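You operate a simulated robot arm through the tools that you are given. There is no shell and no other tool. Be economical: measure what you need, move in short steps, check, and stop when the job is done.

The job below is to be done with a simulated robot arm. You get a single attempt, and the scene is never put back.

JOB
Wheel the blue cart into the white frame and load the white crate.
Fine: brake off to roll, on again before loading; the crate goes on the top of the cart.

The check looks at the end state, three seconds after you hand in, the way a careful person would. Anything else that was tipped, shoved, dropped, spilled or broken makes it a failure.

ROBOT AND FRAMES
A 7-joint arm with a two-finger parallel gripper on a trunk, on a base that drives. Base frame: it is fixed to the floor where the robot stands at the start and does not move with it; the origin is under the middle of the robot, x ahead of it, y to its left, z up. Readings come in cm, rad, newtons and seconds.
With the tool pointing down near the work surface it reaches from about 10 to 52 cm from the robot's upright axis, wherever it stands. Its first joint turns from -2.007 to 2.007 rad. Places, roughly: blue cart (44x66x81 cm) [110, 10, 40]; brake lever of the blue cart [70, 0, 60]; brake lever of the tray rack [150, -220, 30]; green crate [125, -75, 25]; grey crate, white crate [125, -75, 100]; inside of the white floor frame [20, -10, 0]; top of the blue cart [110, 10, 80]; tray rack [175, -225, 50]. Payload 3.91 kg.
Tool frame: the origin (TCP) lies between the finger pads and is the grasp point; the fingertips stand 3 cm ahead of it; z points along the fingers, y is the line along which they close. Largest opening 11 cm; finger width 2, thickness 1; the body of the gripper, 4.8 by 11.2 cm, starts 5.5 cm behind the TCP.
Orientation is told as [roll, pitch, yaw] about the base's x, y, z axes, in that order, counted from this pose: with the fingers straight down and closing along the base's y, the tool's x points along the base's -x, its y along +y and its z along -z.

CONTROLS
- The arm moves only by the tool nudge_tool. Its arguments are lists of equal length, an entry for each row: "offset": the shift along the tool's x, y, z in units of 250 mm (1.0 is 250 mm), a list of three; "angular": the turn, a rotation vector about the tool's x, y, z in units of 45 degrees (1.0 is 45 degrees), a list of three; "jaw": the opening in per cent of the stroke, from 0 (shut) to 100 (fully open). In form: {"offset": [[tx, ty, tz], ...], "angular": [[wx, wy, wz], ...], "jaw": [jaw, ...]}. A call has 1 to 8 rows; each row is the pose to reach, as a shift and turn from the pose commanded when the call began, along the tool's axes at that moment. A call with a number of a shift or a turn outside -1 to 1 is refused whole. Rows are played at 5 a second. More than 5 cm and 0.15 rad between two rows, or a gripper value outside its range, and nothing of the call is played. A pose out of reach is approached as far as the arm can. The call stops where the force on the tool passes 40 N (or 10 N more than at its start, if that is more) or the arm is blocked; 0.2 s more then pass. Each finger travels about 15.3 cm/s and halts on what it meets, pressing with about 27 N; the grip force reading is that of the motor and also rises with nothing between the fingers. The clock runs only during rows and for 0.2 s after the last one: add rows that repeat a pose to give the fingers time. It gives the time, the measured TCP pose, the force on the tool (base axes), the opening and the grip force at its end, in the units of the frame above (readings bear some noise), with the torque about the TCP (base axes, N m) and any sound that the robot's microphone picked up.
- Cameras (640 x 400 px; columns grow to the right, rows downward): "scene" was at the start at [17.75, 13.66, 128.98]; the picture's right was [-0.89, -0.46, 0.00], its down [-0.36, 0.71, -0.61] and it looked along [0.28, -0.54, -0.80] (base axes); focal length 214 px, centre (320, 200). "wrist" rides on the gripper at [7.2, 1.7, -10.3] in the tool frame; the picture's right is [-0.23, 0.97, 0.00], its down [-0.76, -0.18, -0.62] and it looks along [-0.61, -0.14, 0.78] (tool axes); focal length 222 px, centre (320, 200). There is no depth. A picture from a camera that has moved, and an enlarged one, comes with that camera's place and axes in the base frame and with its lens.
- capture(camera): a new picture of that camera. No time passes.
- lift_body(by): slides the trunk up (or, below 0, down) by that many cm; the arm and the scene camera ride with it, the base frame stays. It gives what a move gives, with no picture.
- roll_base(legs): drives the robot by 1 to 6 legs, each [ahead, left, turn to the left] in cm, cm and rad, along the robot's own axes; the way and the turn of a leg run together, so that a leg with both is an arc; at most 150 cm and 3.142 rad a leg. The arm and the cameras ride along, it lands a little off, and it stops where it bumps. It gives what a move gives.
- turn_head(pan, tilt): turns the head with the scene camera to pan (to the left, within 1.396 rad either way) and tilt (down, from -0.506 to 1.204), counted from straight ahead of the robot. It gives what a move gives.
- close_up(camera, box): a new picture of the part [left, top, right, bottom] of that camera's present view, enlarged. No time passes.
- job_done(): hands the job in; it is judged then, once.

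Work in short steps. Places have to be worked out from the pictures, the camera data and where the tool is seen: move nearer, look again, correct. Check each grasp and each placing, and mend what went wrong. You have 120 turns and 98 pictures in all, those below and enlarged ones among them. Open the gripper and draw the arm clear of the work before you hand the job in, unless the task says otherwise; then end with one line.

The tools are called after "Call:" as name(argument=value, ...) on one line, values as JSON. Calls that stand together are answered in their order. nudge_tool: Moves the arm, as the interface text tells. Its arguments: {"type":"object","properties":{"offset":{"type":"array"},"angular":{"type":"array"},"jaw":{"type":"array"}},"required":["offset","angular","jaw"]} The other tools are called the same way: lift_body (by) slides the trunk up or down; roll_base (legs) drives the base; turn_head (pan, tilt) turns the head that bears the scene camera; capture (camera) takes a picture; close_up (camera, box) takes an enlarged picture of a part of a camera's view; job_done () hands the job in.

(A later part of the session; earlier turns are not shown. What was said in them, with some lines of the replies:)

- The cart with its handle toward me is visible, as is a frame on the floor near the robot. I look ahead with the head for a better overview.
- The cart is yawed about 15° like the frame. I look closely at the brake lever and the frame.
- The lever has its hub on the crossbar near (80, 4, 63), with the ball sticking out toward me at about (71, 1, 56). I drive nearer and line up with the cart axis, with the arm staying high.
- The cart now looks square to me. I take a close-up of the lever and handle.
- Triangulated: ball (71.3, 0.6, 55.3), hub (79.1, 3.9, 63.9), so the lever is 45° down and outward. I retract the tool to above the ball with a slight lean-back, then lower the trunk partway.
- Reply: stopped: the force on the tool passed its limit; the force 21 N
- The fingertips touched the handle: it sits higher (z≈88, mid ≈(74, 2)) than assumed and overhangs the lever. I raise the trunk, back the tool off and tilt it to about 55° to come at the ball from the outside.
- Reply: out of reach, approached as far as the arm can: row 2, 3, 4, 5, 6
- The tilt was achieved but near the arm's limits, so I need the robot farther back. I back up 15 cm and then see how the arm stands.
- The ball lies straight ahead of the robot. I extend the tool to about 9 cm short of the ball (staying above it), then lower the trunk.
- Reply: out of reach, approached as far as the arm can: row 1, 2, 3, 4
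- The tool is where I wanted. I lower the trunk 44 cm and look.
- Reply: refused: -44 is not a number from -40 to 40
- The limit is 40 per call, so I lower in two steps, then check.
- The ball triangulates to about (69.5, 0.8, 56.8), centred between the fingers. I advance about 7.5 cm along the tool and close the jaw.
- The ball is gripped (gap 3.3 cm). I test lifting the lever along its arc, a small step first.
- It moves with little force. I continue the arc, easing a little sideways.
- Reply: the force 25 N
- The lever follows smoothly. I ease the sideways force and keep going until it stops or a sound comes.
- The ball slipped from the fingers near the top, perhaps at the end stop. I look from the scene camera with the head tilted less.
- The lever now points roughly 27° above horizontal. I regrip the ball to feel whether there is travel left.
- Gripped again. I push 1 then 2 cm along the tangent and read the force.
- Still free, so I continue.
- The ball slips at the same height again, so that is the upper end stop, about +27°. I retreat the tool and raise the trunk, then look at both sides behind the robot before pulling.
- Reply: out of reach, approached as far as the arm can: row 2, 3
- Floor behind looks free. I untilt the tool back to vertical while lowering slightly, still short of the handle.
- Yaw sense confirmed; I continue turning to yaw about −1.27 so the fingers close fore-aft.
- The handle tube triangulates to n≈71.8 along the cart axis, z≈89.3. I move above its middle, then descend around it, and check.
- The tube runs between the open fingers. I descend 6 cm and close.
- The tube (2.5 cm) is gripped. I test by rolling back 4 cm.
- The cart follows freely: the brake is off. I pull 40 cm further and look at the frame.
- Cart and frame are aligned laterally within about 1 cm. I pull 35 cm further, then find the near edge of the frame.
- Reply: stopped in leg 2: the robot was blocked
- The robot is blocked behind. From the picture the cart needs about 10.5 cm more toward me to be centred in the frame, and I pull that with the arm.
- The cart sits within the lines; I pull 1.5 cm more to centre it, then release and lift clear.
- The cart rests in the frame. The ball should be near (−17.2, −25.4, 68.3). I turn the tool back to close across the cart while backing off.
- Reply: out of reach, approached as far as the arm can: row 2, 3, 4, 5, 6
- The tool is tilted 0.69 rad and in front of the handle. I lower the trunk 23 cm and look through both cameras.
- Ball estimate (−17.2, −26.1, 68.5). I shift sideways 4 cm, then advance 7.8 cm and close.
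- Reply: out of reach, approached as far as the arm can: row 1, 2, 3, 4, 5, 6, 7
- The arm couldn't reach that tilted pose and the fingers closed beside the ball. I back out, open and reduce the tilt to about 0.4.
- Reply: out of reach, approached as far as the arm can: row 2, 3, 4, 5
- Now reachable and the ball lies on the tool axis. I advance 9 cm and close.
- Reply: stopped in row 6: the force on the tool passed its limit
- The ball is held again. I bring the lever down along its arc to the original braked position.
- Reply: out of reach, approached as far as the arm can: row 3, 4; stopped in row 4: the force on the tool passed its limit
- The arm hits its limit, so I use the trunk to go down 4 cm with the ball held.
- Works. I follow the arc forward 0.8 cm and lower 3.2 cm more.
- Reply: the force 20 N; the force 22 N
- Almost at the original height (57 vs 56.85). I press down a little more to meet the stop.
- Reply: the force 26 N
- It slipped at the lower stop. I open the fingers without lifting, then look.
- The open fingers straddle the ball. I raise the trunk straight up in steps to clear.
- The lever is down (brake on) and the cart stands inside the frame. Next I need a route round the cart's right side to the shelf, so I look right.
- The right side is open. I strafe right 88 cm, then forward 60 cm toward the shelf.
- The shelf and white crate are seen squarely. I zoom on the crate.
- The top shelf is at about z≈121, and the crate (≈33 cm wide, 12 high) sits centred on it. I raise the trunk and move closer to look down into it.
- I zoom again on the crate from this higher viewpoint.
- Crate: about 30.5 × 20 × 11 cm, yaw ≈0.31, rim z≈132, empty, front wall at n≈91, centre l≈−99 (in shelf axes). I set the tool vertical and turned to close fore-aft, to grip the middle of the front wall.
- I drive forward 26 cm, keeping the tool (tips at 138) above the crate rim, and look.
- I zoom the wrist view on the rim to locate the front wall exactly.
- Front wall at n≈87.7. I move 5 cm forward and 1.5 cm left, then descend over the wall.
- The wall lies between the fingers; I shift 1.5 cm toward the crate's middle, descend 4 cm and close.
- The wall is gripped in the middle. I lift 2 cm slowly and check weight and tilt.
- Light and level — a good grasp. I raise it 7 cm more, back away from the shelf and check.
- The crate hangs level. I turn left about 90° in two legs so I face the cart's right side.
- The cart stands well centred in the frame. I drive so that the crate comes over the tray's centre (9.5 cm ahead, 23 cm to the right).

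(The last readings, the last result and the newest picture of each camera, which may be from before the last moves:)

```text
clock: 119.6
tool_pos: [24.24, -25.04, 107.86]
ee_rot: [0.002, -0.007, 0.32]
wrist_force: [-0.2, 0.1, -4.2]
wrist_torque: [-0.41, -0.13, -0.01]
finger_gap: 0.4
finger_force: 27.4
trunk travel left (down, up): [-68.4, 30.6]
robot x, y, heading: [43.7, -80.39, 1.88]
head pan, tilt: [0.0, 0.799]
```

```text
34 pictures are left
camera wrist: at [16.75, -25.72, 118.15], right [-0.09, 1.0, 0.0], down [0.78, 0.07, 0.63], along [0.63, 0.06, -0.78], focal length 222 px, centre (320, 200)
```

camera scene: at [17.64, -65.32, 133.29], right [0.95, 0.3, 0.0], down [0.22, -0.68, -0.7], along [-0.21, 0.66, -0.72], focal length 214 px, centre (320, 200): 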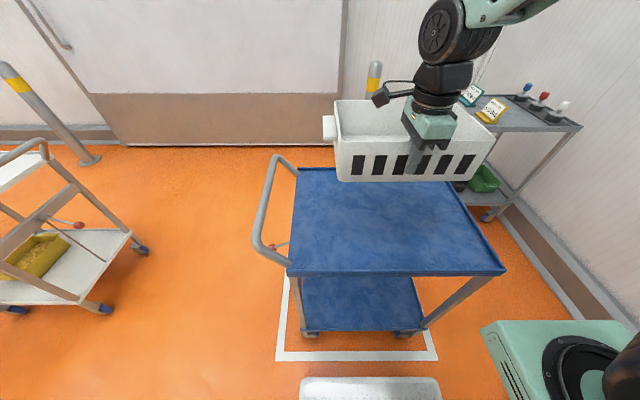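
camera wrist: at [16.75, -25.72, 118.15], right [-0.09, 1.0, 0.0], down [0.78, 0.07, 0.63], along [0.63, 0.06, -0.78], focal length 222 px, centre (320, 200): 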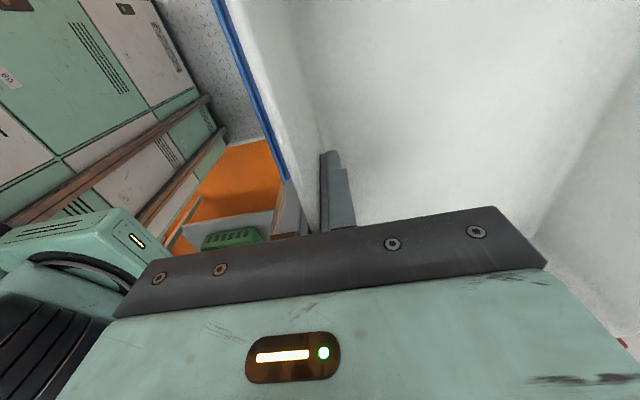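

The crate is above the tray at the planned spot. I lower 16 cm and look.

Call:
lift_body(by=-16)

Call:
capture(camera="scene")

```text
clock: 121.4
tool_pos: [24.21, -24.99, 91.97]
ee_rot: [0.001, -0.008, 0.318]
wrist_force: [0.4, -0.5, -4.2]
wrist_torque: [-0.42, -0.13, -0.01]
finger_gap: 0.4
finger_force: 26.6
trunk travel left (down, up): [-52.4, 46.6]
robot x, y, heading: [43.85, -80.27, 1.882]
head pan, tilt: [0.0, 0.799]
```

```text
33 pictures are left
camera scene: at [17.64, -65.32, 117.29], right [0.95, 0.3, 0.0], down [0.22, -0.68, -0.7], along [-0.21, 0.66, -0.72], focal length 214 px, centre (320, 200)
```

scene: 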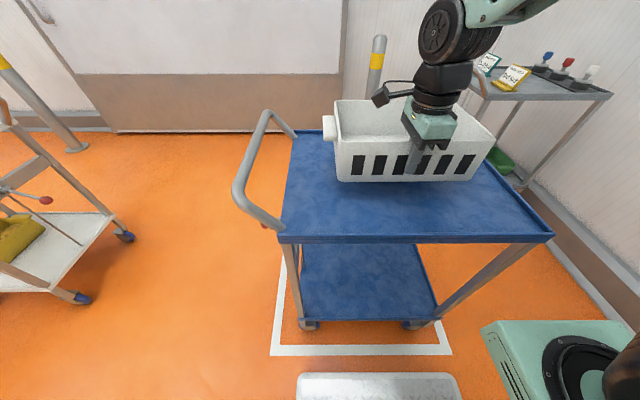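

Looks close to the tray. I lower in small steps watching the vertical force.

Call:
lift_body(by=-2.5)

Call:
lift_body(by=-1)

```text
clock: 122.1
tool_pos: [24.19, -25.06, 89.27]
ee_rot: [0.001, -0.007, 0.319]
wrist_force: [-0.7, -0.2, -4.3]
wrist_torque: [-0.38, -0.09, -0.01]
finger_gap: 0.38
finger_force: 27.0
trunk travel left (down, up): [-49.9, 49.1]
robot x, y, heading: [43.71, -80.11, 1.88]
head pan, tilt: [0.0, 0.799]
```

```text
clock: 122.7
tool_pos: [24.22, -25.04, 88.4]
ee_rot: [0.002, -0.008, 0.32]
wrist_force: [0.1, -1.0, -4.3]
wrist_torque: [-0.36, -0.08, -0.01]
finger_gap: 0.38
finger_force: 27.2
trunk travel left (down, up): [-48.9, 50.1]
robot x, y, heading: [43.74, -80.45, 1.877]
head pan, tilt: [0.0, 0.799]
```

Still hanging. I go on in half-centimetre steps.

Call:
lift_body(by=-0.6)

Call:
lift_body(by=-0.6)

Call:
close_up(camera="scene", box=[300, 80, 520, 218])

```text
clock: 123.3
tool_pos: [24.21, -25.0, 87.71]
ee_rot: [0.0, -0.006, 0.317]
wrist_force: [-0.9, 0.3, -3.5]
wrist_torque: [-0.41, -0.17, -0.02]
finger_gap: 0.38
finger_force: 27.1
trunk travel left (down, up): [-48.3, 50.7]
robot x, y, heading: [43.76, -80.24, 1.877]
head pan, tilt: [0.0, 0.799]
```

```text
clock: 123.8
tool_pos: [24.22, -25.04, 87.24]
ee_rot: [0.001, -0.007, 0.32]
wrist_force: [-0.2, -0.7, -3.8]
wrist_torque: [-0.45, -0.16, 0.0]
finger_gap: 0.41
finger_force: 26.2
trunk travel left (down, up): [-47.7, 51.3]
robot x, y, heading: [43.77, -79.99, 1.879]
head pan, tilt: [0.0, 0.799]
```

```text
2.90 times, centred on (410, 149) of scene
camera zoom: at [17.64, -65.33, 112.58], right [0.95, 0.3, 0.0], down [0.22, -0.68, -0.7], along [-0.21, 0.66, -0.72], focal length 622 px, centre (59, 348)
```

zoom: 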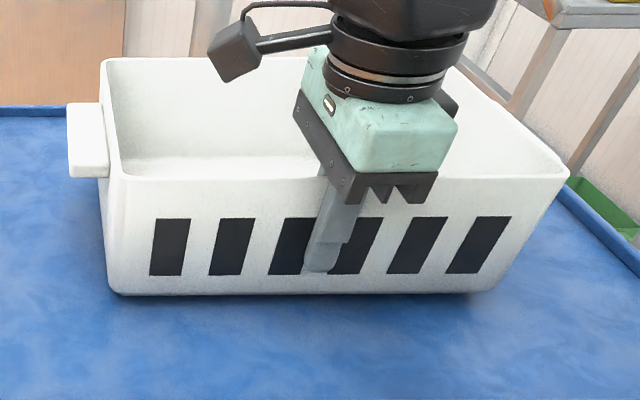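

The shadow shows it nearly touching. I lower further by half-centimetres.

Call:
lift_body(by=-0.5)

Call:
lift_body(by=-0.5)

Call:
lift_body(by=-0.4)

```text
clock: 124.3
tool_pos: [24.24, -25.03, 86.85]
ee_rot: [0.005, -0.004, 0.318]
wrist_force: [2.1, -3.7, 21.8]
wrist_torque: [-0.51, -0.15, -0.03]
finger_gap: 0.31
finger_force: 27.1
trunk travel left (down, up): [-47.2, 51.8]
robot x, y, heading: [43.86, -80.48, 1.882]
head pan, tilt: [0.0, 0.799]
```

```text
clock: 124.9
tool_pos: [24.15, -25.02, 86.12]
ee_rot: [0.005, -0.004, 0.319]
wrist_force: [-0.7, 0.8, 18.2]
wrist_torque: [-0.23, 0.32, 0.01]
finger_gap: 0.4
finger_force: 27.3
trunk travel left (down, up): [-46.7, 52.3]
robot x, y, heading: [43.5, -80.45, 1.879]
head pan, tilt: [0.0, 0.799]
```

```text
clock: 125.4
tool_pos: [24.29, -25.06, 85.86]
ee_rot: [0.004, -0.008, 0.319]
wrist_force: [-0.5, 0.6, 17.8]
wrist_torque: [-0.19, 0.21, 0.03]
finger_gap: 0.37
finger_force: 26.6
trunk travel left (down, up): [-46.3, 52.7]
robot x, y, heading: [44.19, -79.97, 1.878]
head pan, tilt: [0.0, 0.799]
```

The crate has landed (upward force 18 N). I open the fingers a little, then raise out straight.

Call:
nudge_tool(offset=[[0, 0, 0], [0, 0, 0], [0, 0, 0], [0, 0, 0]], angular=[[0, 0, 0], [0, 0, 0], [0, 0, 0], [0, 0, 0]], jaw=[20, 40, 40, 40])

Call:
lift_body(by=25)

Call:
capture(camera="scene")

```text
clock: 126.4
tool_pos: [24.24, -25.04, 85.72]
ee_rot: [0.0, -0.006, 0.319]
wrist_force: [0.2, 0.0, 0.0]
wrist_torque: [0.01, -0.02, -0.01]
finger_gap: 4.39
finger_force: 0.0
trunk travel left (down, up): [-46.3, 52.7]
robot x, y, heading: [43.61, -80.17, 1.879]
head pan, tilt: [0.0, 0.799]
```

```text
clock: 129.0
tool_pos: [24.26, -24.98, 110.8]
ee_rot: [0.003, -0.007, 0.319]
wrist_force: [0.9, 0.0, -1.0]
wrist_torque: [0.0, 0.0, -0.02]
finger_gap: 4.39
finger_force: 0.0
trunk travel left (down, up): [-71.3, 27.7]
robot x, y, heading: [43.92, -80.17, 1.878]
head pan, tilt: [0.0, 0.799]
```

```text
31 pictures are left
camera scene: at [17.64, -65.34, 136.19], right [0.95, 0.3, 0.0], down [0.22, -0.68, -0.7], along [-0.21, 0.66, -0.72], focal length 214 px, centre (320, 200)
```

scene: 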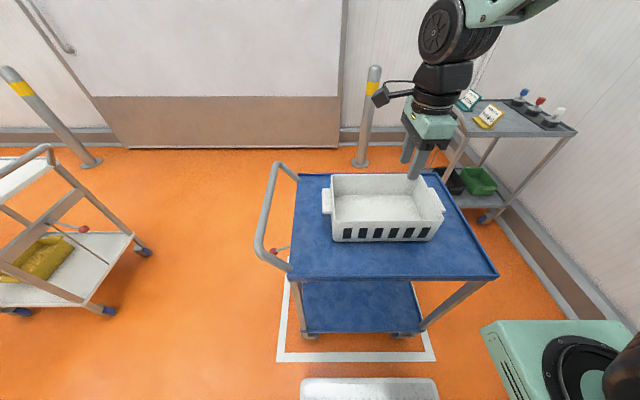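

The crate sits flat on the cart. I back the robot off 25 cm and inspect the final state, including the lever and frame.

Call:
roll_base(legs=[[-25, 0, 0]])

Call:
turn_head(pan=0.1, tilt=0.75)

Call:
capture(camera="scene")

Call:
close_up(camera="scene", box=[250, 150, 490, 300])

```text
clock: 130.8
tool_pos: [31.9, -48.95, 110.73]
ee_rot: [0.003, -0.006, 0.319]
wrist_force: [0.3, -0.2, 0.4]
wrist_torque: [-0.02, 0.0, 0.03]
finger_gap: 4.44
finger_force: 0.0
trunk travel left (down, up): [-71.3, 27.7]
robot x, y, heading: [51.67, -104.21, 1.88]
head pan, tilt: [0.0, 0.799]
```

```text
clock: 131.5
tool_pos: [31.82, -49.06, 110.62]
ee_rot: [0.002, -0.006, 0.318]
wrist_force: [0.2, -0.1, -0.3]
wrist_torque: [-0.02, 0.01, 0.01]
finger_gap: 4.4
finger_force: 0.1
trunk travel left (down, up): [-71.3, 27.7]
robot x, y, heading: [51.07, -104.33, 1.881]
head pan, tilt: [0.099, 0.75]
```

```text
30 pictures are left
camera scene: at [24.43, -89.47, 136.59], right [0.92, 0.4, 0.0], down [0.27, -0.63, -0.73], along [-0.29, 0.67, -0.68], focal length 214 px, centre (320, 200)
```

scene: 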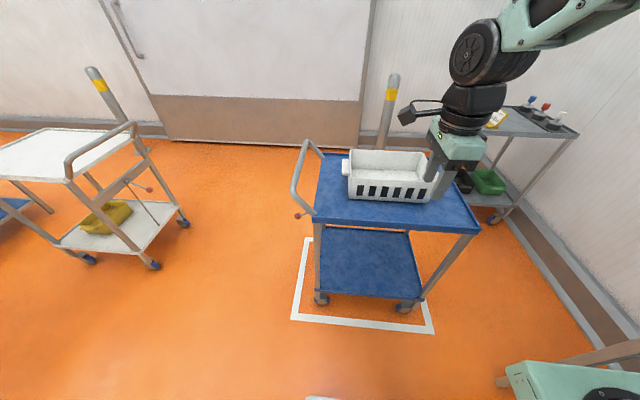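

```text
2.67 times, centred on (370, 225) of scene
camera zoom: at [24.43, -89.47, 136.59], right [0.92, 0.4, 0.0], down [0.27, -0.63, -0.73], along [-0.29, 0.67, -0.68], focal length 572 px, centre (187, 133)
```

zoom: 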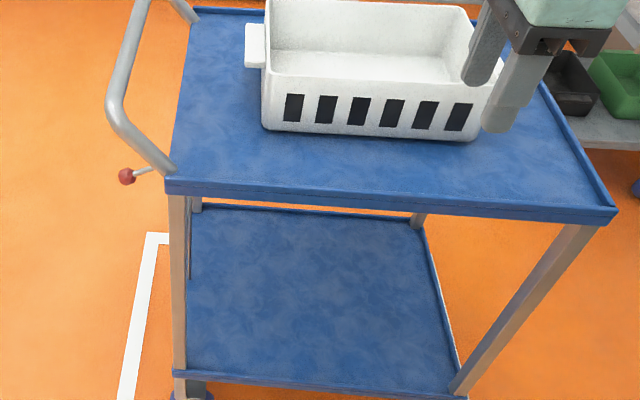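

The crate sits flat on the tray, the cart is inside the white lines, the lever is down at its braked position, and the arm is clear. I hand in.

Call:
job_done()

```text
The job is handed in.
```

The blue cart is inside the white frame with its brake lever back down, and the white crate is on top. I didn't test-push the cart to confirm the brake holds. While I was pulling the cart in, the robot was blocked from behind. It may have touched the white cart there, and I couldn't tell whether that cart moved.
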